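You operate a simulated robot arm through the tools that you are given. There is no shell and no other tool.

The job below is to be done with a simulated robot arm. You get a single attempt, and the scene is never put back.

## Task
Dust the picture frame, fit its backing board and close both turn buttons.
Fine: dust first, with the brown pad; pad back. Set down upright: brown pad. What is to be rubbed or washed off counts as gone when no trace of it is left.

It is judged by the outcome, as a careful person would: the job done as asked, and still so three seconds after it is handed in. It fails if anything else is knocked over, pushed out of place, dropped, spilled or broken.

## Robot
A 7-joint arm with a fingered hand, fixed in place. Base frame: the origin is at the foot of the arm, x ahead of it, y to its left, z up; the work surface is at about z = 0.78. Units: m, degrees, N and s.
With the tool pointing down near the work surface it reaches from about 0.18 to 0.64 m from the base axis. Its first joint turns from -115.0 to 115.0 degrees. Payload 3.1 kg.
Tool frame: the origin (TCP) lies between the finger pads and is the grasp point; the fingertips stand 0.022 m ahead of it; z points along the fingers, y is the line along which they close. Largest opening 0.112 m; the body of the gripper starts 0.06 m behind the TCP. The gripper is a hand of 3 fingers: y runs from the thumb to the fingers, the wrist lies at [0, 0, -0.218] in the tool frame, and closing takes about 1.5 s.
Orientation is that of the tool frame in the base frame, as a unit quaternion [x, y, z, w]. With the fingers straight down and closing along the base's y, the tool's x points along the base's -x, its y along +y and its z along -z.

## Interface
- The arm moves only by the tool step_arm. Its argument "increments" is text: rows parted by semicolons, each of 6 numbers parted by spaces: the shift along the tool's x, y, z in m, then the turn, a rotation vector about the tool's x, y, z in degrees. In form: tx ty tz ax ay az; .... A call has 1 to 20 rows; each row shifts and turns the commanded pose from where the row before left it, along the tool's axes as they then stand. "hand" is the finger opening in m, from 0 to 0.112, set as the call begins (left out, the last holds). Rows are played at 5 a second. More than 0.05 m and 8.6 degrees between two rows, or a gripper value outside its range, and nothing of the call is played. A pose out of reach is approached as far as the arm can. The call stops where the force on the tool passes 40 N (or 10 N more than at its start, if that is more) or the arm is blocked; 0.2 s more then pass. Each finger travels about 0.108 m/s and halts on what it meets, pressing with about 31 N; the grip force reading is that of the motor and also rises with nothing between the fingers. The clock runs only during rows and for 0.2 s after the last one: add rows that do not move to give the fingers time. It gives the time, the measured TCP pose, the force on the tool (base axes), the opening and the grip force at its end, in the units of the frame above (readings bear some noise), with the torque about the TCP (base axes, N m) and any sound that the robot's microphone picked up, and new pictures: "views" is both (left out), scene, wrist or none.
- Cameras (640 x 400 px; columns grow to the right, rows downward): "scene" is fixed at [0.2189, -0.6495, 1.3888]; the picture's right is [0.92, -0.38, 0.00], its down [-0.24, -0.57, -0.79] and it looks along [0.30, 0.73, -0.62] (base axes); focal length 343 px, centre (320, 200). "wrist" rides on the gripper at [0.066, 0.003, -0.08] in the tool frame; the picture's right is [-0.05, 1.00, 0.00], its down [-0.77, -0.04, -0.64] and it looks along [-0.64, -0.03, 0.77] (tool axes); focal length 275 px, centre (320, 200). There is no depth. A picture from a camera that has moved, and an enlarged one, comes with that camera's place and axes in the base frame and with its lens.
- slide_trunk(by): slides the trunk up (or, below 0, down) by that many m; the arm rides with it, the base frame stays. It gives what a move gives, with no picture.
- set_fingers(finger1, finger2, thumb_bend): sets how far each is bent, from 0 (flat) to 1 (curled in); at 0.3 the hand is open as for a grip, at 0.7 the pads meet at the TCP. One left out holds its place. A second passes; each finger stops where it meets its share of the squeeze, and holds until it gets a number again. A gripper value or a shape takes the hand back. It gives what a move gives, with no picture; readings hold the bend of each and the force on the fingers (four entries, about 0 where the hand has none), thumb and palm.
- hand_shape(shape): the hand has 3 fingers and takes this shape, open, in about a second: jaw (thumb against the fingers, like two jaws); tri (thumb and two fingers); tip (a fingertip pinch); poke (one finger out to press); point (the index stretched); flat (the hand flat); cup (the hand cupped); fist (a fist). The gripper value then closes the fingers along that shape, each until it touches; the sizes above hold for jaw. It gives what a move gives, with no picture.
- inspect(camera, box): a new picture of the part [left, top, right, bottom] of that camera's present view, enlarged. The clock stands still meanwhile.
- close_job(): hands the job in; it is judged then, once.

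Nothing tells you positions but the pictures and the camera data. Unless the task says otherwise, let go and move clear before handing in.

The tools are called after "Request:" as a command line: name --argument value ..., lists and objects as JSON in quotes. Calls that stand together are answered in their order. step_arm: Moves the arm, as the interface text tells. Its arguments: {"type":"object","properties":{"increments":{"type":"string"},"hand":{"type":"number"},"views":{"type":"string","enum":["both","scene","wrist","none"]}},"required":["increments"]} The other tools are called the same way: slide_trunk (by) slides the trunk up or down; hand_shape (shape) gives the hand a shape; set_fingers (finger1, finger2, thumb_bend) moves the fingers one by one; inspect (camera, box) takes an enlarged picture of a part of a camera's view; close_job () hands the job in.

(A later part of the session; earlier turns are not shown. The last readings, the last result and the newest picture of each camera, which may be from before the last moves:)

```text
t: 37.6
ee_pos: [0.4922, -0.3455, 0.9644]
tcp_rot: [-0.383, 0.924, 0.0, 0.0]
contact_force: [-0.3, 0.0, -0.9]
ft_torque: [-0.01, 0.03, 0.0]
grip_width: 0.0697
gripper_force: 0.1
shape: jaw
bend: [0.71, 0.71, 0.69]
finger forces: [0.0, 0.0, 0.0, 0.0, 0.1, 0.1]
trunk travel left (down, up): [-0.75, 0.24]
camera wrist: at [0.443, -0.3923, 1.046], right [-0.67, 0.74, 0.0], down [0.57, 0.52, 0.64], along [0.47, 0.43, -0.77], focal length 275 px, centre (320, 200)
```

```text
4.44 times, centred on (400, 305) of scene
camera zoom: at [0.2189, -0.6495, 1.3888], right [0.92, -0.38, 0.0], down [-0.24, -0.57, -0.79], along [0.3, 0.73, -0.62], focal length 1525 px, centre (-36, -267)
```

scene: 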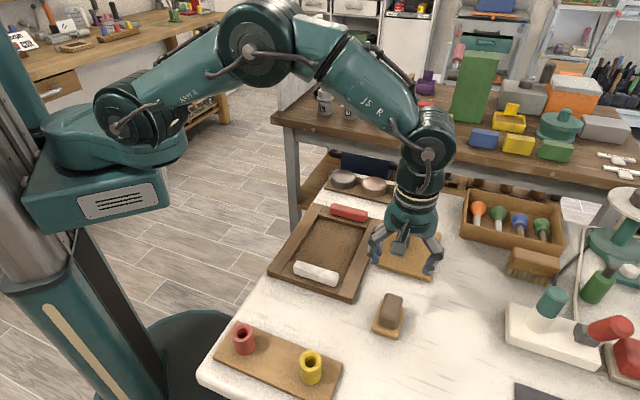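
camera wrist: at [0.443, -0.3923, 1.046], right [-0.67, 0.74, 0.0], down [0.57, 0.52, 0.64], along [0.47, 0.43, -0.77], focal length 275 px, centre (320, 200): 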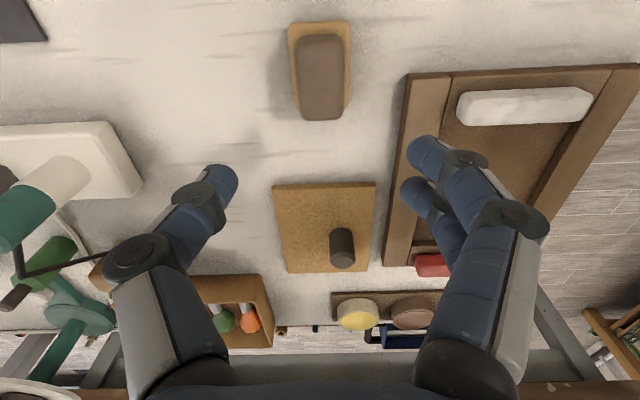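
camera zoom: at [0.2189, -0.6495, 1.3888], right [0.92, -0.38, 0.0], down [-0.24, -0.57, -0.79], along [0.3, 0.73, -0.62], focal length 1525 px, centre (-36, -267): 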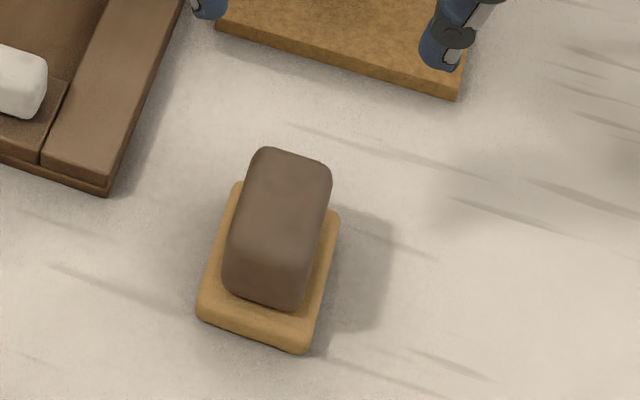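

The pad is back exactly where it was, upright. Next is the backing board, so I'll zoom in on it and the knob to get positions.

Request:
inspect --camera "wrist" --box '[250, 170, 400, 290]'

Request:
inspect --camera "scene" --box '[360, 200, 460, 290]'

Request:
inspect --camera "wrist" --box '[360, 40, 640, 290]'

```text
3.33 times, centred on (325, 230) of wrist
camera zoom: at [0.443, -0.3923, 1.046], right [-0.67, 0.74, 0.0], down [0.57, 0.52, 0.64], along [0.47, 0.43, -0.77], focal length 918 px, centre (303, 100)
```

zoom: 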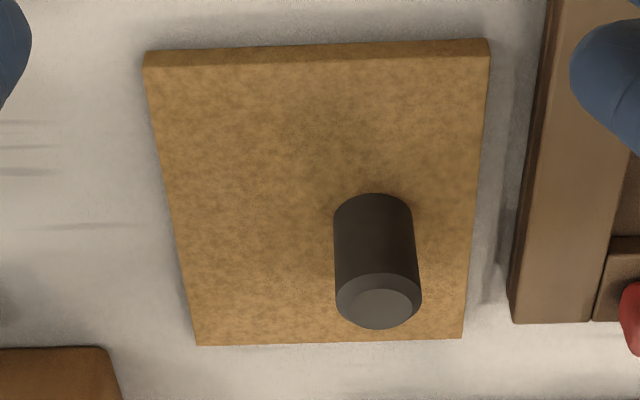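

```text
4.44 times, centred on (410, 245) of scene
camera zoom: at [0.2189, -0.6495, 1.3888], right [0.92, -0.38, 0.0], down [-0.24, -0.57, -0.79], along [0.3, 0.73, -0.62], focal length 1525 px, centre (-80, 0)
```

zoom: 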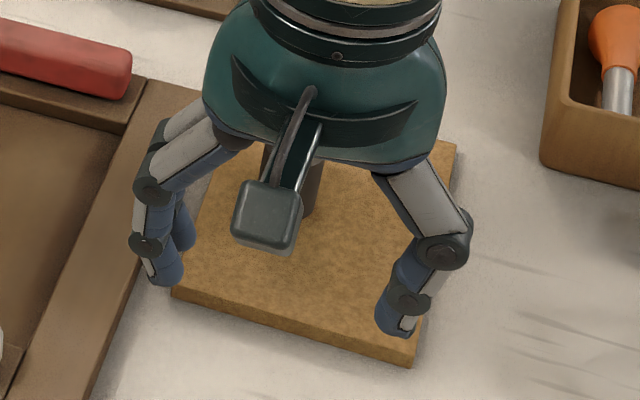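

```text
1.60 times, centred on (500, 165) of wrist
camera zoom: at [0.443, -0.3923, 1.046], right [-0.67, 0.74, 0.0], down [0.57, 0.52, 0.64], along [0.47, 0.43, -0.77], focal length 440 px, centre (32, 256)
```

zoom: 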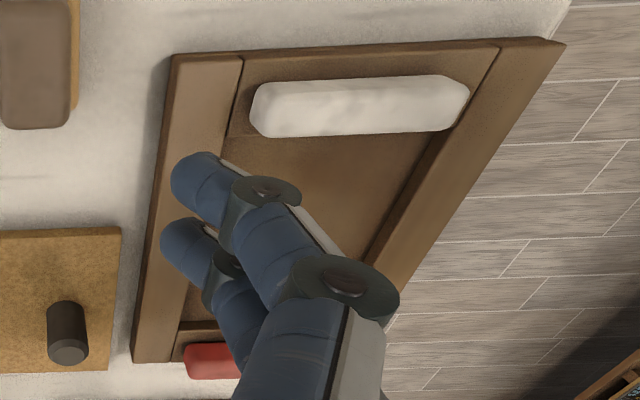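

The board is about 0.12 × 0.163 m centred near (0.642, -0.20), with a 31 mm knob near (0.630, -0.183). Before picking it up I'll move back over the frame to measure the recess accurately.

Request:
step_arm --increments "-0.01538 0.0357 -0.0072 0 0 0; -0.01538 0.0357 -0.0072 0 0 0; -0.01538 0.0357 -0.0072 0 0 0; -0.01538 0.0357 -0.0072 0 0 0; -0.01538 0.0357 -0.0072 0 0 0; 0 0 0 0 0 0; 0 0 0 0 0 0; 0 0 0 0 0 0" --views "wrist"

Request:
inspect --camera "wrist" --box '[180, 0, 460, 180]'

```text
t: 39.4
ee_pos: [0.4207, -0.1667, 1.0002]
tcp_rot: [-0.382, 0.924, -0.001, 0.0]
contact_force: [-0.2, 0.3, 0.3]
ft_torque: [0.01, -0.01, 0.02]
grip_width: 0.0695
gripper_force: 0.0
shape: jaw
bend: [0.71, 0.71, 0.69]
finger forces: [0.0, 0.0, 0.1, 0.0, 0.0, 0.1]
trunk travel left (down, up): [-0.75, 0.24]
camera wrist: at [0.3718, -0.2117, 1.0824], right [-0.67, 0.74, 0.0], down [0.57, 0.52, 0.64], along [0.47, 0.43, -0.77], focal length 275 px, centre (320, 200)
```

wrist: 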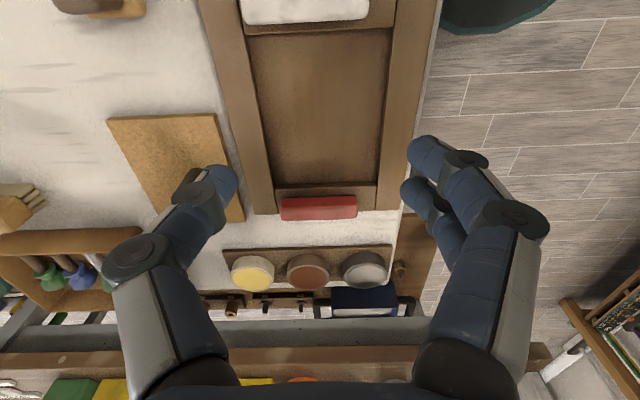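

```text
2.22 times, centred on (320, 90) of wrist
camera zoom: at [0.3718, -0.2117, 1.0824], right [-0.67, 0.74, 0.0], down [0.57, 0.52, 0.64], along [0.47, 0.43, -0.77], focal length 612 px, centre (320, 444)
```

zoom: 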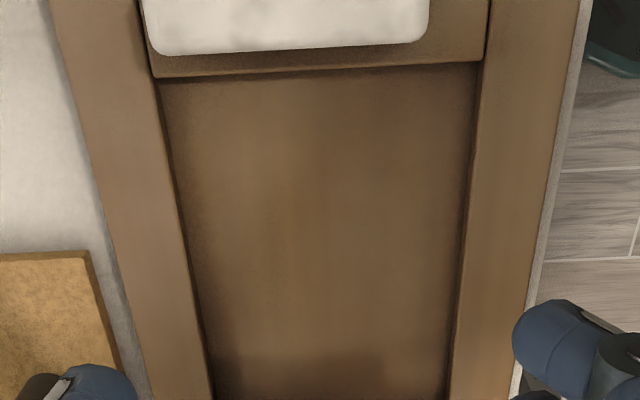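

This gives a clear view of the recess. I'll zoom in on its near, side and far edges for accurate numbers.

Request:
inspect --camera "wrist" --box '[230, 20, 310, 80]'

Request:
inspect --camera "wrist" --box '[340, 10, 430, 80]'

Request:
inspect --camera "wrist" --box '[240, 150, 320, 230]'

Request:
inspect --camera "wrist" --box '[340, 150, 420, 230]'

```text
6.67 times, centred on (270, 50) of wrist
camera zoom: at [0.3718, -0.2117, 1.0824], right [-0.67, 0.74, 0.0], down [0.57, 0.52, 0.64], along [0.47, 0.43, -0.77], focal length 1835 px, centre (653, 1200)
```

zoom: 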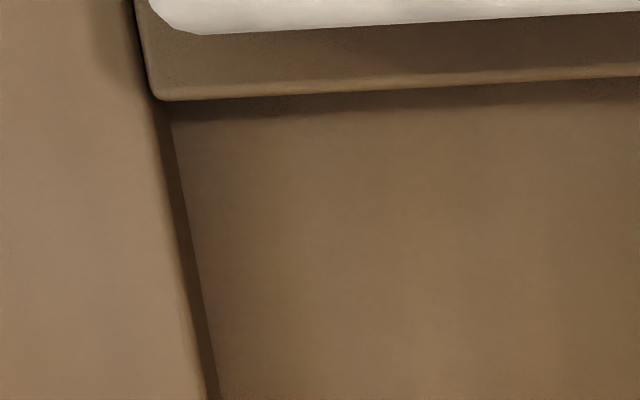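

```text
5.71 times, centred on (385, 45) of wrist
camera zoom: at [0.3718, -0.2117, 1.0824], right [-0.67, 0.74, 0.0], down [0.57, 0.52, 0.64], along [0.47, 0.43, -0.77], focal length 1573 px, centre (-51, 1086)
```

zoom: 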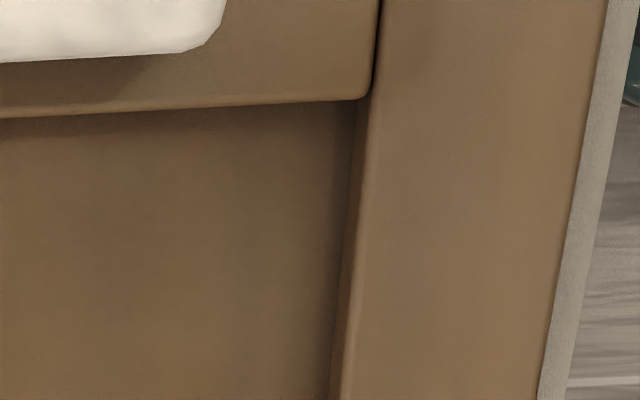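

```text
5.00 times, centred on (280, 190) of wrist
camera zoom: at [0.3718, -0.2117, 1.0824], right [-0.67, 0.74, 0.0], down [0.57, 0.52, 0.64], along [0.47, 0.43, -0.77], focal length 1376 px, centre (520, 250)
```

zoom: 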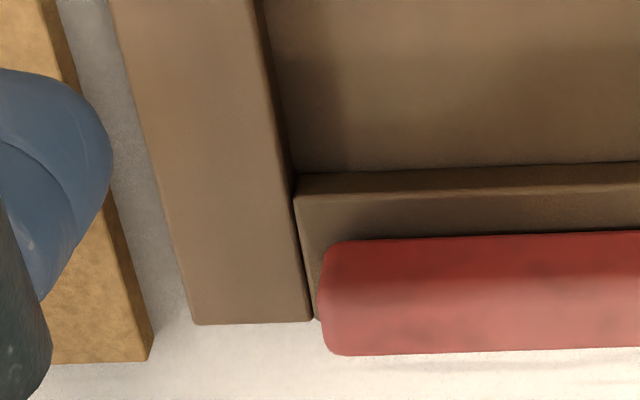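

```text
5.00 times, centred on (380, 190) of wrist
camera zoom: at [0.3718, -0.2117, 1.0824], right [-0.67, 0.74, 0.0], down [0.57, 0.52, 0.64], along [0.47, 0.43, -0.77], focal length 1376 px, centre (20, 250)
```

zoom: 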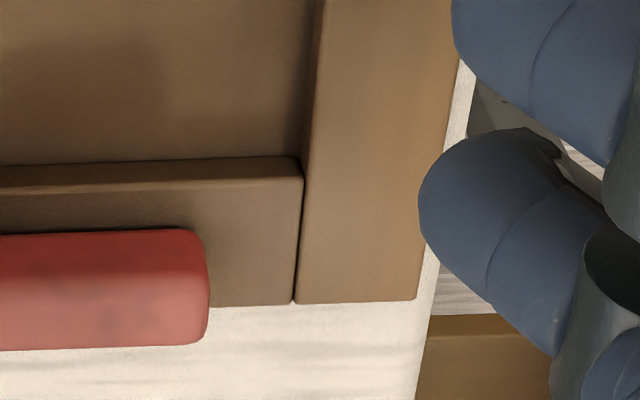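

The recess is about 0.133 × 0.176 m, centred near (0.465, -0.122), with its floor at 0.788 and rail tops at about 0.797. It is aligned with my current yaw to within about 0.3°. Next I'll go toward the board and measure the knob from close by.

Request:
step_arm --increments "-0.01936 -0.03184 0.008 0 0 0; -0.01936 -0.03184 0.008 0 0 0; -0.01936 -0.03184 0.008 0 0 0; -0.01936 -0.03184 0.008 0 0 0; -0.01936 -0.03184 0.008 0 0 0; 0 0 0 0 0 0; 0 0 0 0 0 0; 0 0 0 0 0 0" --hand 0.07

Request:
inspect --camera "wrist" --box '[200, 0, 440, 170]'

```text
t: 41.2
ee_pos: [0.6022, -0.2093, 0.9597]
tcp_rot: [-0.382, 0.924, 0.001, 0.0]
contact_force: [1.0, 0.5, 0.3]
ft_torque: [0.01, 0.01, -0.04]
grip_width: 0.0695
gripper_force: 0.0
shape: jaw
bend: [0.71, 0.71, 0.69]
finger forces: [0.0, 0.1, 0.0, 0.0, 0.1, 0.1]
trunk travel left (down, up): [-0.75, 0.24]
camera wrist: at [0.5527, -0.2561, 1.0416], right [-0.67, 0.74, 0.0], down [0.57, 0.52, 0.64], along [0.47, 0.43, -0.77], focal length 275 px, centre (320, 200)
```

scene: 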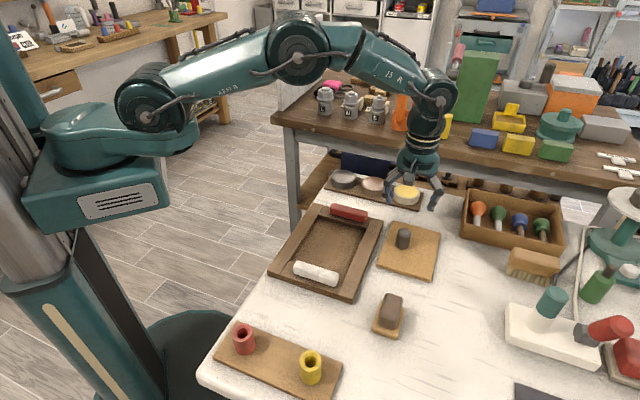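
wrist: 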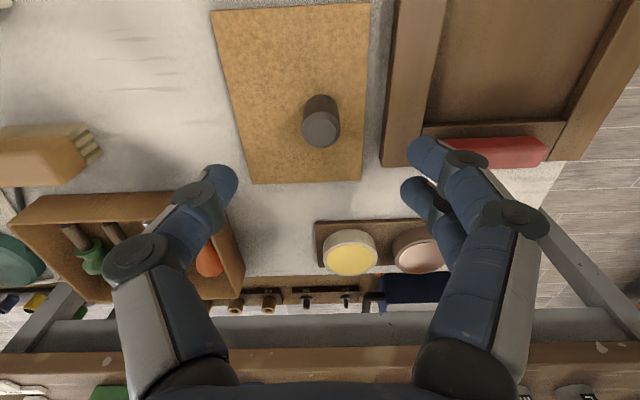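

```text
2.35 times, centred on (320, 85) of wrist
camera zoom: at [0.5527, -0.2561, 1.0416], right [-0.67, 0.74, 0.0], down [0.57, 0.52, 0.64], along [0.47, 0.43, -0.77], focal length 648 px, centre (320, 471)
```

zoom: 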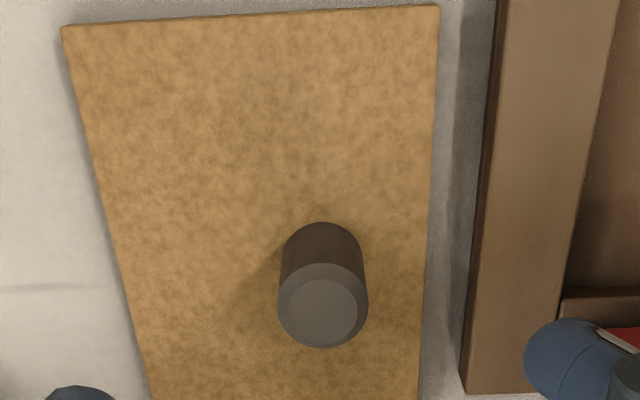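

The knob is 0.035 m ahead of the hand, offset 20 mm sideways from the board centre. The board and recess are parallel, and the shift from grasp to placement is about tx +0.0693, ty +0.1799. I'll move over the knob and check the reach there.

Request:
step_arm --increments "-0.0174 -0.0003 0.01 0 0 0; -0.0174 -0.0002 0.01 0 0 0; 0 0 0.02 0 0 0; 0 0 0.02 0 0 0; 0 0 0 0 0 0; 0 0 0 0 0 0; 0 0 0 0 0 0" --hand 0.06

```text
t: 42.8
ee_pos: [0.6272, -0.1852, 0.9016]
tcp_rot: [-0.382, 0.924, 0.0, 0.0]
contact_force: [0.8, -0.7, 0.2]
ft_torque: [-0.03, -0.01, -0.03]
grip_width: 0.0608
gripper_force: 0.1
shape: jaw
bend: [0.72, 0.72, 0.7]
finger forces: [0.1, 0.1, 0.1, 0.0, 0.0, 0.1]
trunk travel left (down, up): [-0.75, 0.24]
camera wrist: at [0.5775, -0.2312, 0.9819], right [-0.67, 0.74, 0.0], down [0.57, 0.52, 0.64], along [0.47, 0.43, -0.77], focal length 275 px, centre (320, 200)
```

scene: 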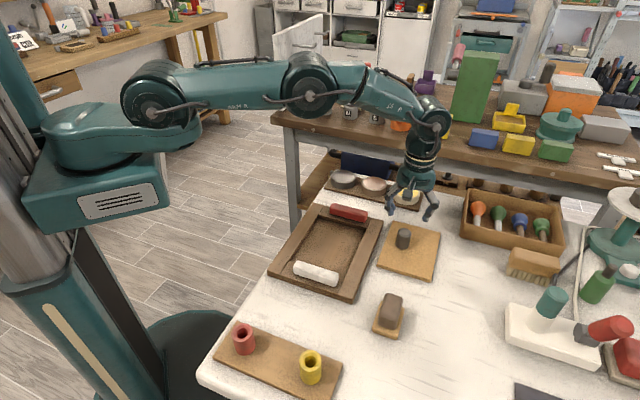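
wrist: 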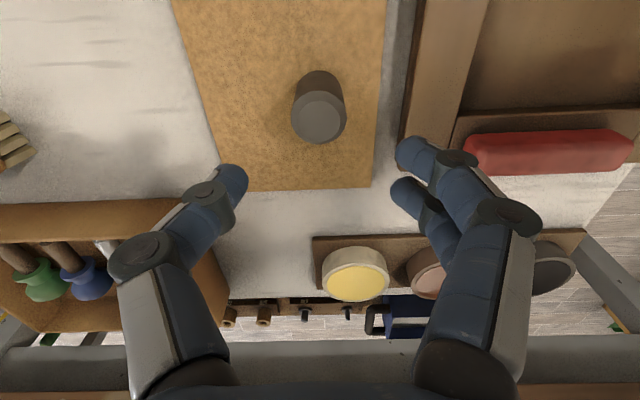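

The hand is centred over the knob, but the arm is nearly straight. I'll lower with the trunk so x and y stay put.

Request:
slide_trunk --by -0.05

Request:
inspect --camera "wrist" --box '[160, 0, 480, 240]'

Request:
inspect --camera "scene" --box '[0, 0, 640, 400]'

```text
t: 43.7
ee_pos: [0.6271, -0.1864, 0.8497]
tcp_rot: [-0.382, 0.924, 0.0, 0.0]
contact_force: [1.0, -0.4, -0.1]
ft_torque: [-0.04, -0.02, 0.02]
grip_width: 0.0603
gripper_force: 0.0
shape: jaw
bend: [0.72, 0.72, 0.7]
finger forces: [0.0, 0.0, 0.1, 0.1, 0.0, 0.0]
trunk travel left (down, up): [-0.7, 0.29]
```

```text
1.67 times, centred on (320, 120) of wrist
camera zoom: at [0.5775, -0.2312, 0.932], right [-0.67, 0.74, 0.0], down [0.57, 0.52, 0.64], along [0.47, 0.43, -0.77], focal length 459 px, centre (320, 333)
```

zoom: 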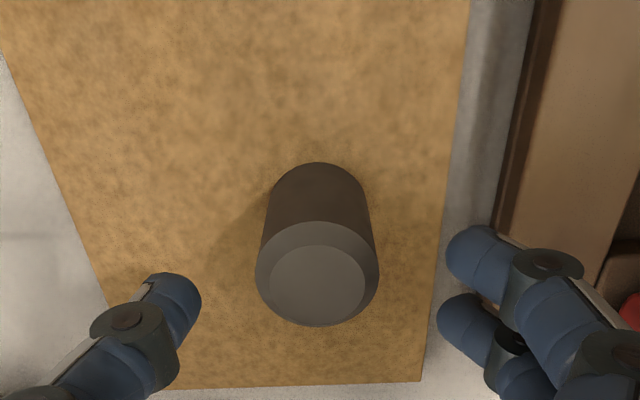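

```text
1.00 times, centred on (320, 200) of scene (not enlarged: the box is as wide or as high as the picture)
camera zoom: at [0.2189, -0.6495, 1.3888], right [0.92, -0.38, 0.0], down [-0.24, -0.57, -0.79], along [0.3, 0.73, -0.62], focal length 343 px, centre (320, 200)
```

zoom: 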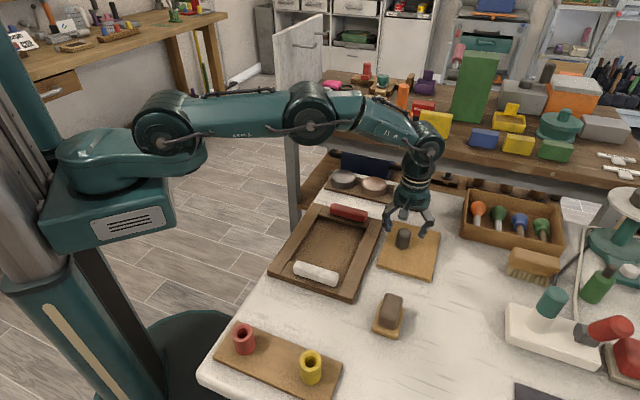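

The knob is well centred between the fingers. I'll lower the remaining 27 mm with the trunk and close on it.

Request:
slide_trunk --by -0.027

Request:
step_arm --increments "0 0 0 0 0 0; 0 0 0 0 0 0; 0 0 0 0 0 0; 0 0 0 0 0 0; 0 0 0 0 0 0; 0 0 0 0 0 0" --hand 0.015

Request:
inspect --camera "wrist" --box '[160, 60, 480, 300]'

```text
t: 44.5
ee_pos: [0.6274, -0.1862, 0.8234]
tcp_rot: [-0.383, 0.924, -0.001, -0.001]
contact_force: [0.1, -0.2, -0.1]
ft_torque: [-0.02, 0.0, -0.01]
grip_width: 0.0606
gripper_force: 0.2
shape: jaw
bend: [0.72, 0.72, 0.7]
finger forces: [0.0, 0.1, 0.0, 0.0, 0.0, 0.1]
trunk travel left (down, up): [-0.673, 0.317]
```

```text
t: 45.9
ee_pos: [0.6268, -0.185, 0.8228]
tcp_rot: [-0.383, 0.924, 0.0, 0.0]
contact_force: [-0.1, -0.3, 0.6]
ft_torque: [0.01, -0.01, -0.03]
grip_width: 0.0212
gripper_force: 31.1
shape: jaw
bend: [0.73, 0.73, 0.7]
finger forces: [15.3, 14.6, 0.0, 0.0, 28.0, 0.0]
trunk travel left (down, up): [-0.673, 0.317]
camera wrist: at [0.5777, -0.2312, 0.9048], right [-0.67, 0.74, 0.0], down [0.57, 0.52, 0.64], along [0.47, 0.43, -0.77], focal length 275 px, centre (320, 200)
```

scene: 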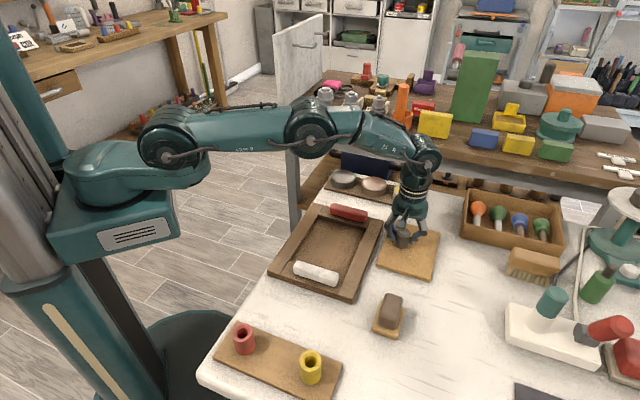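
wrist: 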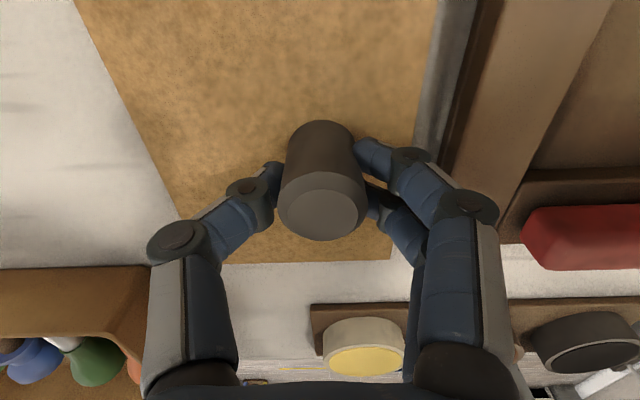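

```text
1.67 times, centred on (320, 180) of wrist
camera zoom: at [0.5777, -0.2312, 0.9048], right [-0.67, 0.74, 0.0], down [0.57, 0.52, 0.64], along [0.47, 0.43, -0.77], focal length 459 px, centre (320, 233)
```

zoom: 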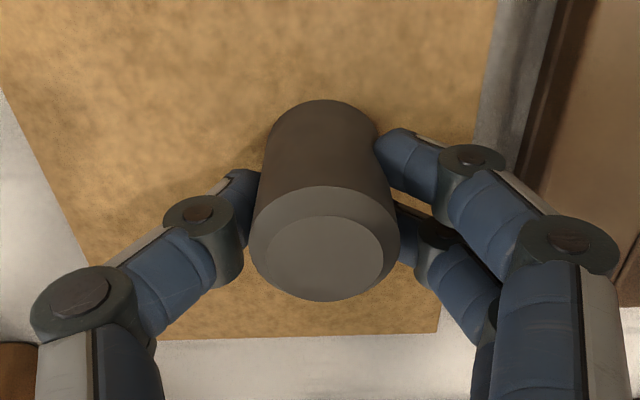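

The knob is held by all three fingers. I'll lift straight up by 5 cm with the trunk and check the board hangs level.

Request:
slide_trunk --by 0.05

Request:
step_arm --increments "0 0 0 0 0 0; 0 0 0 0 0 0"

Request:
inspect --camera "scene" --box '[350, 160, 470, 290]'

```text
t: 46.8
ee_pos: [0.6282, -0.1851, 0.8728]
tcp_rot: [-0.383, 0.924, 0.0, 0.0]
contact_force: [-0.3, -0.6, -2.1]
ft_torque: [0.01, 0.02, -0.02]
grip_width: 0.0212
gripper_force: 31.4
shape: jaw
bend: [0.73, 0.73, 0.7]
finger forces: [15.3, 14.6, 0.0, 0.0, 28.0, 0.1]
trunk travel left (down, up): [-0.723, 0.267]
```

```text
t: 47.4
ee_pos: [0.6265, -0.1857, 0.8736]
tcp_rot: [-0.383, 0.924, 0.001, 0.0]
contact_force: [0.2, 0.8, -1.9]
ft_torque: [0.04, 0.03, 0.01]
grip_width: 0.0211
gripper_force: 31.0
shape: jaw
bend: [0.73, 0.73, 0.7]
finger forces: [15.3, 14.6, 0.0, 0.1, 28.0, 0.1]
trunk travel left (down, up): [-0.723, 0.267]
camera wrist: at [0.5778, -0.2313, 0.9548], right [-0.67, 0.74, 0.0], down [0.57, 0.52, 0.64], along [0.47, 0.43, -0.77], focal length 275 px, centre (320, 200)
```

scene: 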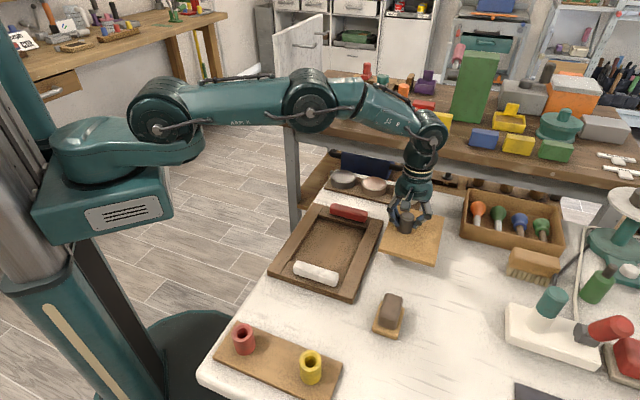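
wrist: 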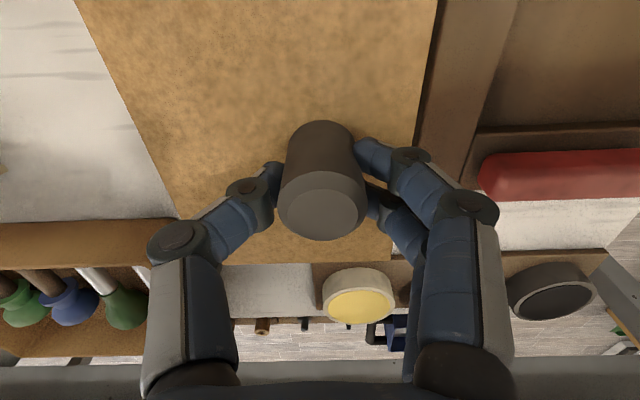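

```text
3.08 times, centred on (410, 225) of scene
camera zoom: at [0.2189, -0.6495, 1.3888], right [0.92, -0.38, 0.0], down [-0.24, -0.57, -0.79], along [0.3, 0.73, -0.62], focal length 1056 px, centre (43, 123)
```

zoom: 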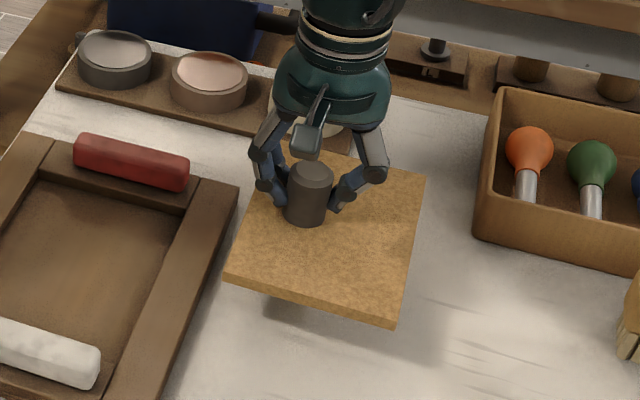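

The board hangs level and is firmly held. I'll raise it a bit more and carry it above the recess.

Request:
step_arm --increments "0 0 -0.015 0 0 0; 0 0 -0.015 0 0 0; 0.01155 0.02998 0 0 0 0; 0.01155 0.02998 0 0 0 0; 0.01155 0.02998 0 0 0 0; 0.01155 0.02998 0 0 0 0; 0.01155 0.02998 0 0 0 0; 0.01155 0.03 0 0 0 0; 0 0 0 0 0 0; 0 0 0 0 0 0"

Request:
inspect --camera "scene" --box '[250, 170, 410, 310]'

Request:
inspect --camera "wrist" --box '[100, 0, 500, 260]'

```text
t: 49.6
ee_pos: [0.451, -0.1062, 0.9035]
tcp_rot: [-0.383, 0.924, 0.0, -0.001]
contact_force: [-0.3, 0.8, -0.3]
ft_torque: [0.01, 0.03, 0.01]
grip_width: 0.0211
gripper_force: 30.9
shape: jaw
bend: [0.73, 0.73, 0.7]
finger forces: [15.7, 15.4, 0.0, 0.1, 28.3, 0.0]
trunk travel left (down, up): [-0.723, 0.267]
camera wrist: at [0.4011, -0.1522, 0.9849], right [-0.67, 0.74, 0.0], down [0.57, 0.52, 0.64], along [0.47, 0.43, -0.77], focal length 275 px, centre (320, 200)
```

scene: 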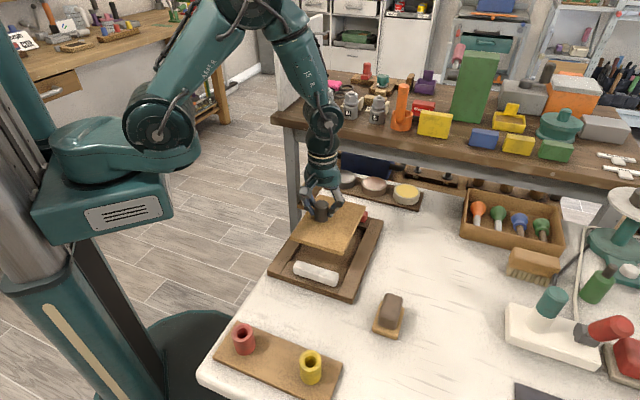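
wrist: 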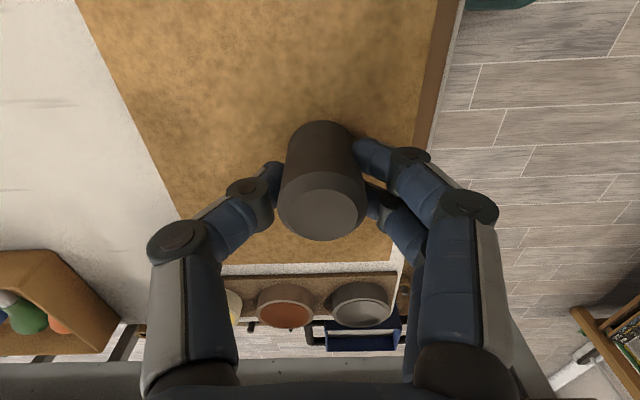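

```text
2.86 times, centred on (330, 240) of scene
camera zoom: at [0.2189, -0.6495, 1.3888], right [0.92, -0.38, 0.0], down [-0.24, -0.57, -0.79], along [0.3, 0.73, -0.62], focal length 980 px, centre (291, 86)
```

zoom: 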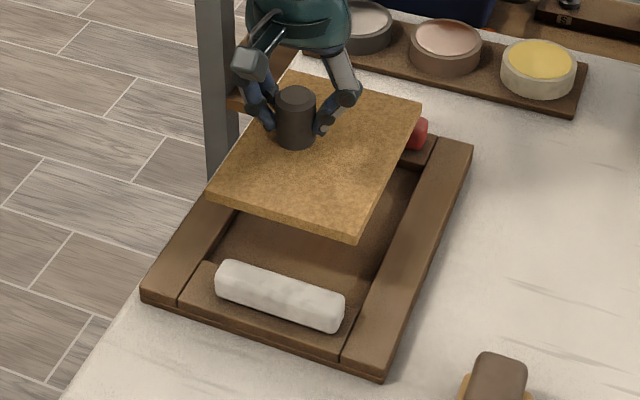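

```text
1.54 times, centred on (300, 130) of wrist
camera zoom: at [0.4011, -0.1522, 0.9849], right [-0.67, 0.74, 0.0], down [0.57, 0.52, 0.64], along [0.47, 0.43, -0.77], focal length 424 px, centre (351, 308)
```

zoom: 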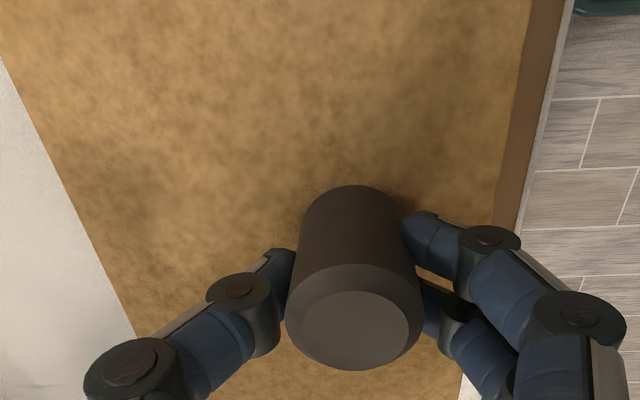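

The board is above the recess. I'll lower it to about 1–2 cm above the rails and recheck the alignment.

Request:
step_arm --increments "0 0 0.02 0 0 0; 0 0 0.015 0 0 0; 0 0 0.01 0 0 0; 0 0 0 0 0 0; 0 0 0 0 0 0"

Request:
inspect --camera "scene" --box '[260, 190, 400, 310]'

Request:
inspect --camera "wrist" --box '[100, 0, 500, 280]'

```text
t: 50.8
ee_pos: [0.4497, -0.1055, 0.8584]
tcp_rot: [-0.383, 0.924, 0.0, 0.0]
contact_force: [0.0, 0.5, -1.4]
ft_torque: [0.0, 0.03, 0.0]
grip_width: 0.0208
gripper_force: 30.9
shape: jaw
bend: [0.73, 0.73, 0.7]
finger forces: [15.7, 15.5, 0.0, 0.0, 28.2, 0.0]
trunk travel left (down, up): [-0.723, 0.267]
camera wrist: at [0.4012, -0.1527, 0.9399], right [-0.67, 0.74, 0.0], down [0.57, 0.52, 0.64], along [0.47, 0.43, -0.77], focal length 275 px, centre (320, 200)
```

scene: 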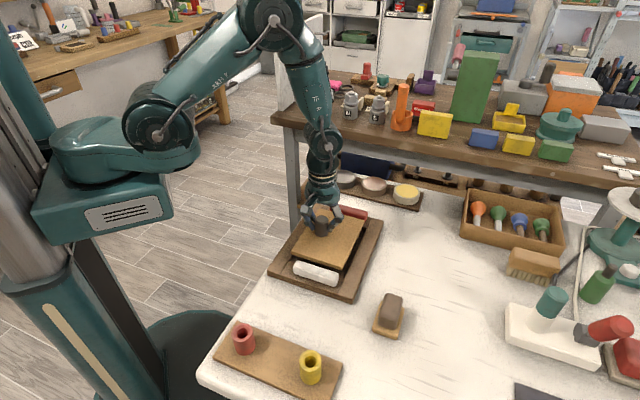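
wrist: 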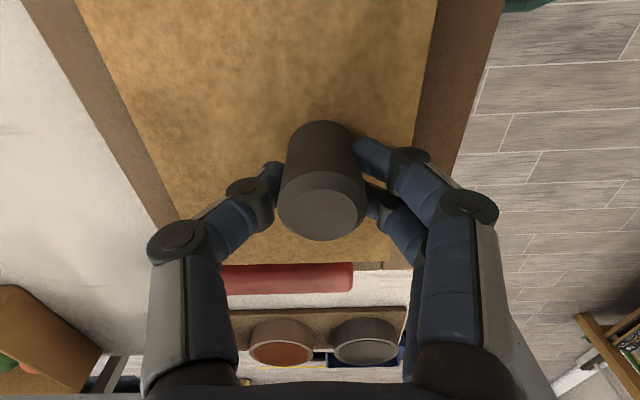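

```text
3.33 times, centred on (330, 250) of scene
camera zoom: at [0.2189, -0.6495, 1.3888], right [0.92, -0.38, 0.0], down [-0.24, -0.57, -0.79], along [0.3, 0.73, -0.62], focal length 1144 px, centre (287, 33)
```

zoom: 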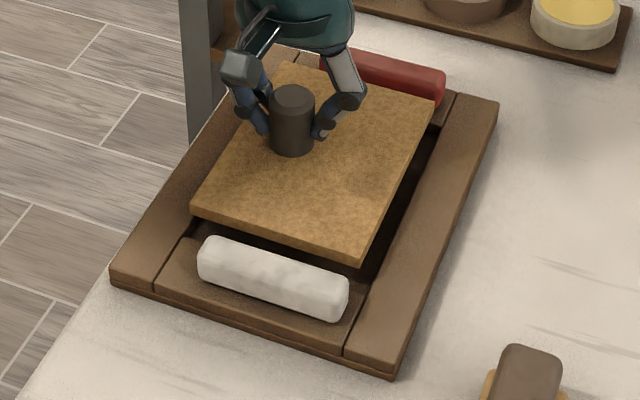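

```text
1.43 times, centred on (300, 140) of wrist
camera zoom: at [0.4012, -0.1527, 0.9399], right [-0.67, 0.74, 0.0], down [0.57, 0.52, 0.64], along [0.47, 0.43, -0.77], focal length 393 px, centre (349, 286)
```

zoom: 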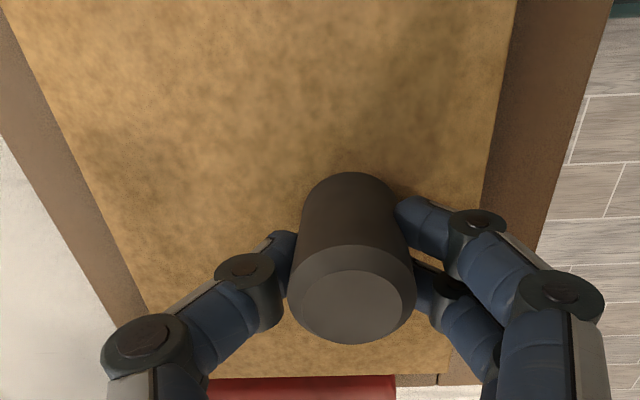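

The wrist and scene views hint the board may sit a few millimetres off sideways. I'll zoom in on both sides to measure it before inserting.

Request:
inspect --camera "wrist" --box '[60, 60, 180, 140]'

Request:
inspect --camera "wrist" --box '[390, 60, 510, 140]'

Request:
inspect --camera "wrist" --box '[200, 220, 420, 320]'

Request:
inspect --camera "scene" --box '[290, 230, 380, 300]'

```text
5.00 times, centred on (120, 100) of wrist
camera zoom: at [0.4012, -0.1527, 0.9399], right [-0.67, 0.74, 0.0], down [0.57, 0.52, 0.64], along [0.47, 0.43, -0.77], focal length 1376 px, centre (1320, 700)
```

zoom: 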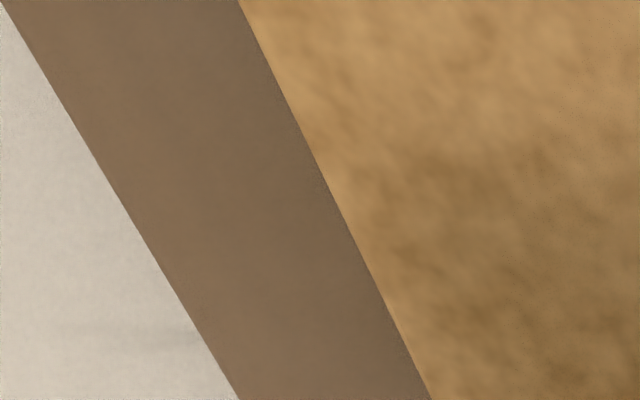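

```text
5.00 times, centred on (450, 100) of wrist
camera zoom: at [0.4012, -0.1527, 0.9399], right [-0.67, 0.74, 0.0], down [0.57, 0.52, 0.64], along [0.47, 0.43, -0.77], focal length 1376 px, centre (-330, 700)
```

zoom: 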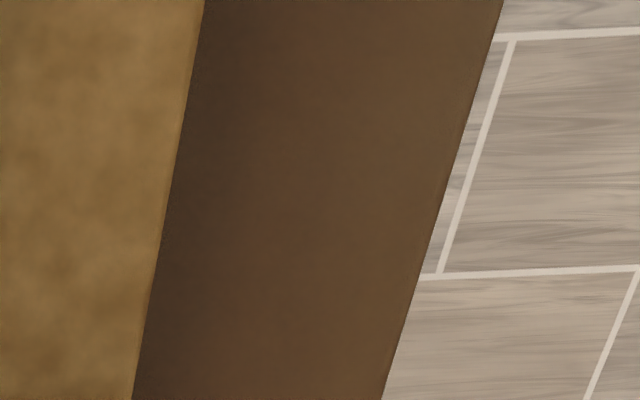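

```text
2.91 times, centred on (310, 270) of wrist
camera zoom: at [0.4012, -0.1527, 0.9399], right [-0.67, 0.74, 0.0], down [0.57, 0.52, 0.64], along [0.47, 0.43, -0.77], focal length 801 px, centre (349, -4)
```

zoom: 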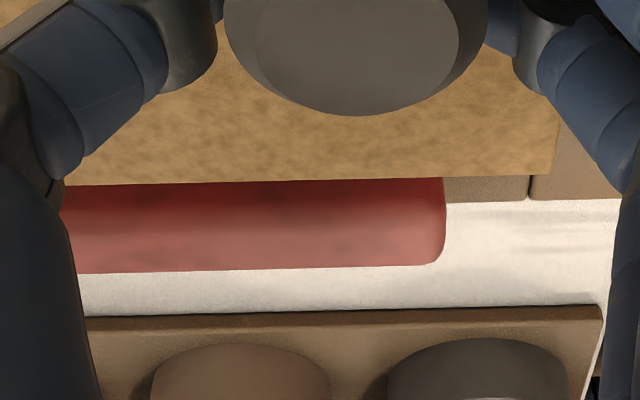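

```text
5.71 times, centred on (335, 265) of scene
camera zoom: at [0.2189, -0.6495, 1.3888], right [0.92, -0.38, 0.0], down [-0.24, -0.57, -0.79], along [0.3, 0.73, -0.62], focal length 1961 px, centre (234, -171)
```

zoom: 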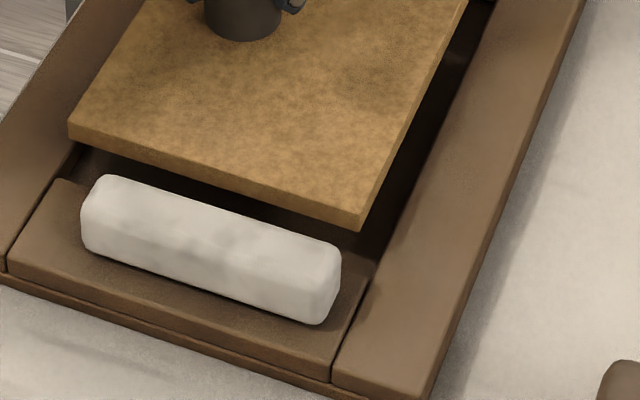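

Both cameras agree the board is centred lengthwise, with about 5.5 mm gap each end, and sits about 2 mm too far sideways. I'll correct that and lower into the recess.

Request:
step_arm --increments "0 -0.0018 0 0 0 0; 0 0 0.01 0 0 0; 0 0 0.007 0 0 0; 0 0 0.005 0 0 0; 0 0 0 0 0 0; 0 0 0 0 0 0"

Request:
inspect --camera "scene" --box '[290, 200, 390, 300]'

Request:
inspect --camera "wrist" --box '[40, 0, 520, 300]'

```text
t: 52.2
ee_pos: [0.4524, -0.1082, 0.8357]
tcp_rot: [-0.383, 0.924, 0.0, 0.0]
contact_force: [0.0, 0.0, -2.0]
ft_torque: [0.04, 0.03, -0.02]
grip_width: 0.021
gripper_force: 31.3
shape: jaw
bend: [0.73, 0.73, 0.7]
finger forces: [15.8, 15.4, 0.0, 0.0, 28.1, 0.1]
trunk travel left (down, up): [-0.723, 0.267]
camera wrist: at [0.4028, -0.1542, 0.9176], right [-0.67, 0.74, 0.0], down [0.57, 0.52, 0.64], along [0.47, 0.43, -0.77], focal length 275 px, centre (320, 200)
```

scene: 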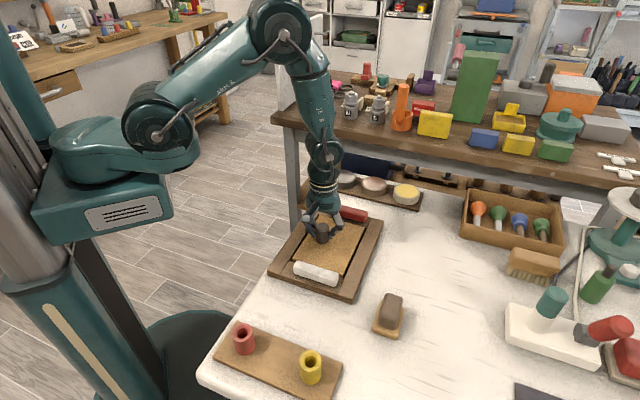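
wrist: 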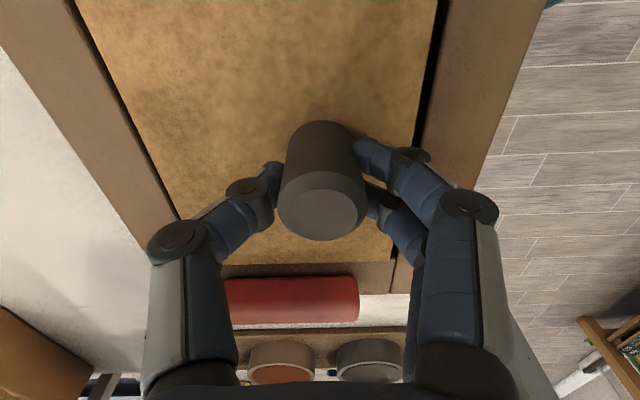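

```text
4.00 times, centred on (340, 250) of scene
camera zoom: at [0.2189, -0.6495, 1.3888], right [0.92, -0.38, 0.0], down [-0.24, -0.57, -0.79], along [0.3, 0.73, -0.62], focal length 1372 px, centre (240, 0)
```

zoom: 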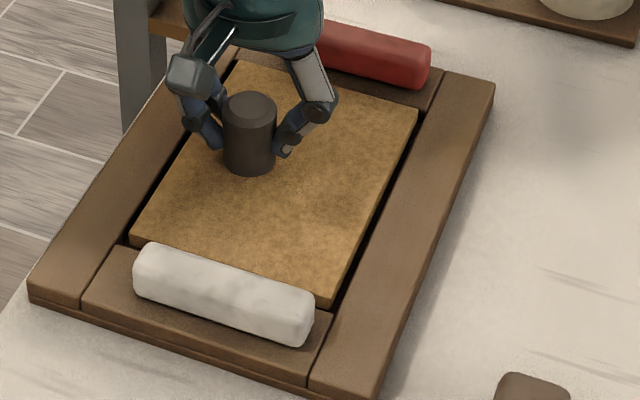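

```text
1.33 times, centred on (280, 150) of wrist
camera zoom: at [0.4028, -0.1542, 0.9176], right [-0.67, 0.74, 0.0], down [0.57, 0.52, 0.64], along [0.47, 0.43, -0.77], focal length 367 px, centre (373, 267)
```

zoom: 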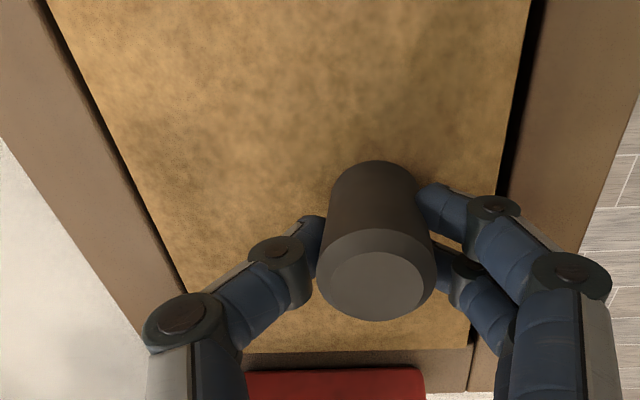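

The board is inside the recess opening with even gaps. I'll lower it to the floor in millimetre steps.

Request:
step_arm --increments "0 0 0.001 0 0 0; 0 0 0.001 0 0 0; 0 0 0.001 0 0 0; 0 0 0 0 0 0; 0 0 0 0 0 0" --views "none"

Request:
step_arm --increments "0 0 0.001 0 0 0; 0 0 0.001 0 0 0; 0 0 0 0 0 0; 0 0 0 0 0 0" --views "none"

```text
t: 53.4
ee_pos: [0.4513, -0.1085, 0.8332]
tcp_rot: [-0.383, 0.924, 0.0, -0.001]
contact_force: [0.7, -0.2, -2.1]
ft_torque: [0.02, 0.02, -0.02]
grip_width: 0.0211
gripper_force: 30.9
shape: jaw
bend: [0.73, 0.73, 0.7]
finger forces: [15.9, 15.5, 0.0, 0.0, 28.1, 0.0]
trunk travel left (down, up): [-0.723, 0.267]
```

```text
t: 54.4
ee_pos: [0.4526, -0.1076, 0.8316]
tcp_rot: [-0.382, 0.924, 0.0, 0.0]
contact_force: [0.3, -1.1, -1.4]
ft_torque: [0.02, 0.03, 0.01]
grip_width: 0.0208
gripper_force: 30.6
shape: jaw
bend: [0.73, 0.73, 0.7]
finger forces: [15.9, 15.5, 0.0, 0.0, 28.1, 0.0]
trunk travel left (down, up): [-0.723, 0.267]
```

Request:
step_arm --increments "0 0 0.001 0 0 0; 0 0 0 0 0 0; 0 0 0 0 0 0" --views "none"

Request:
step_arm --increments "0 0 0.001 0 0 0; 0 0 0 0 0 0; 0 0 0 0 0 0" --views "none"

```text
t: 55.2
ee_pos: [0.4517, -0.1078, 0.8304]
tcp_rot: [-0.382, 0.924, 0.0, 0.0]
contact_force: [-0.3, -0.1, 5.3]
ft_torque: [0.03, -0.01, -0.02]
grip_width: 0.0209
gripper_force: 31.3
shape: jaw
bend: [0.73, 0.73, 0.7]
finger forces: [16.5, 16.2, 0.0, 0.1, 29.4, 0.0]
trunk travel left (down, up): [-0.723, 0.267]
```

```text
t: 56.0
ee_pos: [0.4515, -0.1084, 0.8306]
tcp_rot: [-0.383, 0.924, 0.0, 0.0]
contact_force: [0.8, 0.2, 13.2]
ft_torque: [0.0, -0.01, 0.0]
grip_width: 0.0217
gripper_force: 31.2
shape: jaw
bend: [0.73, 0.73, 0.7]
finger forces: [17.4, 17.4, 0.0, 0.0, 32.6, 0.2]
trunk travel left (down, up): [-0.723, 0.267]
```

The board is seated on the floor, with contact at the expected height. I'll relax, release the knob and rise.

Request:
step_arm --increments "0 0 -0.0015 0 0 0; 0 0 0 0 0 0" --views "none"

Request:
step_arm --increments "0 0 0 0 0 0; 0 0 0 0 0 0; 0 0 0 0 0 0; 0 0 0 0 0 0; 0 0 0 0 0 0" --hand 0.06 --views "wrist"

Request:
step_arm --increments "0 0 -0.02 0 0 0; 0 0 -0.03 0 0 0; 0 0 -0.03 0 0 0; 0 0 -0.03 0 0 0; 0 0 -0.03 0 0 0; 0 0 -0.03 0 0 0; 0 0 0 0 0 0; 0 0 0 0 0 0"

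Request:
inspect --camera "scene" --box '[260, 190, 400, 310]'

Request:
inspect --camera "wrist" --box '[160, 0, 480, 200]'

```text
t: 56.6
ee_pos: [0.4525, -0.109, 0.8308]
tcp_rot: [-0.382, 0.924, -0.001, 0.0]
contact_force: [1.6, 0.6, 2.2]
ft_torque: [0.07, -0.02, -0.04]
grip_width: 0.0214
gripper_force: 31.1
shape: jaw
bend: [0.73, 0.73, 0.7]
finger forces: [17.2, 17.0, 0.0, 0.0, 31.4, 0.1]
trunk travel left (down, up): [-0.723, 0.267]
```

```text
t: 57.8
ee_pos: [0.4534, -0.1081, 0.8316]
tcp_rot: [-0.383, 0.924, 0.001, 0.0]
contact_force: [0.6, -0.5, -0.6]
ft_torque: [-0.04, -0.02, -0.02]
grip_width: 0.0592
gripper_force: 0.1
shape: jaw
bend: [0.72, 0.72, 0.7]
finger forces: [0.0, 0.1, 0.1, 0.1, 0.0, 0.0]
trunk travel left (down, up): [-0.723, 0.267]
camera wrist: at [0.4027, -0.154, 0.9125], right [-0.67, 0.74, 0.0], down [0.57, 0.52, 0.64], along [0.47, 0.43, -0.77], focal length 275 px, centre (320, 200)
```

wrist: 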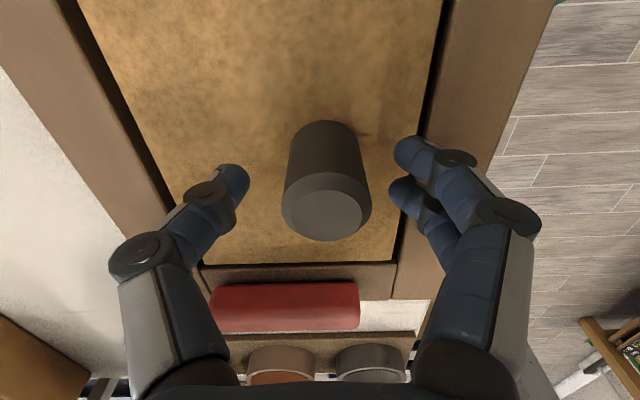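

```text
t: 59.6
ee_pos: [0.4519, -0.1071, 1.0003]
tcp_rot: [-0.382, 0.924, 0.0, 0.001]
contact_force: [-0.2, 0.3, 0.8]
ft_torque: [-0.01, 0.02, -0.04]
grip_width: 0.0595
gripper_force: 0.1
shape: jaw
bend: [0.72, 0.72, 0.7]
finger forces: [0.1, 0.1, 0.0, 0.0, 0.0, 0.1]
trunk travel left (down, up): [-0.723, 0.267]
camera wrist: at [0.4026, -0.1529, 1.0827], right [-0.67, 0.74, 0.0], down [0.57, 0.52, 0.64], along [0.47, 0.43, -0.77], focal length 275 px, centre (320, 200)
```

scene: 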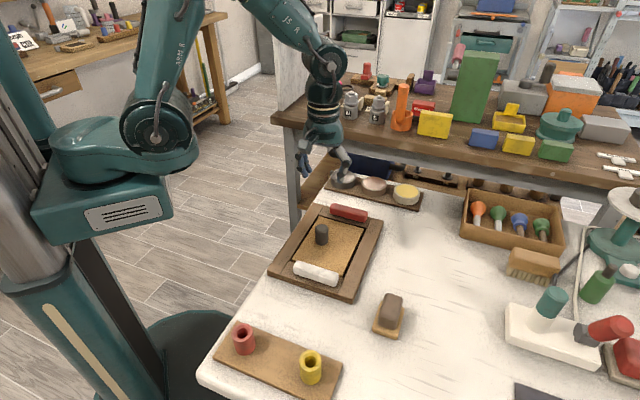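
wrist: 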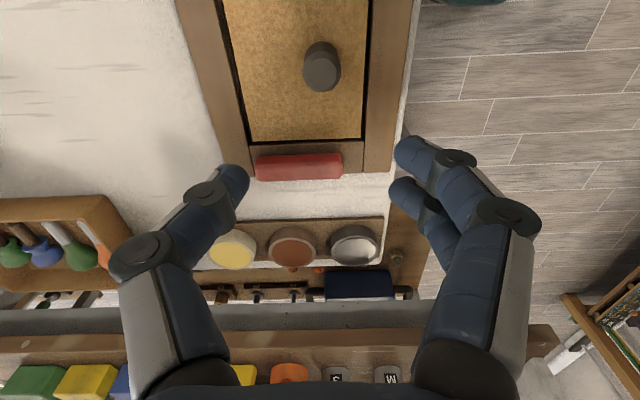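

```text
3.33 times, centred on (330, 250) of scene
camera zoom: at [0.2189, -0.6495, 1.3888], right [0.92, -0.38, 0.0], down [-0.24, -0.57, -0.79], along [0.3, 0.73, -0.62], focal length 1144 px, centre (287, 33)
```

zoom: 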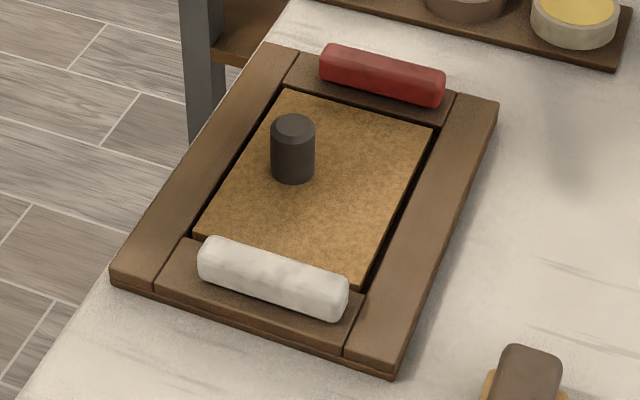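

```text
2.00 times, centred on (320, 100) of wrist
camera zoom: at [0.4026, -0.1529, 1.0827], right [-0.67, 0.74, 0.0], down [0.57, 0.52, 0.64], along [0.47, 0.43, -0.77], focal length 551 px, centre (320, 400)
```

zoom: 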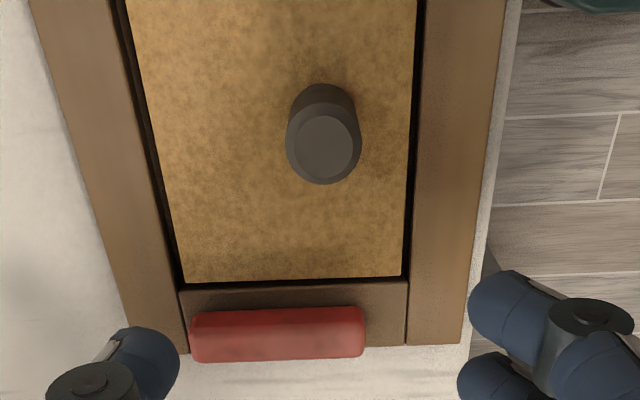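

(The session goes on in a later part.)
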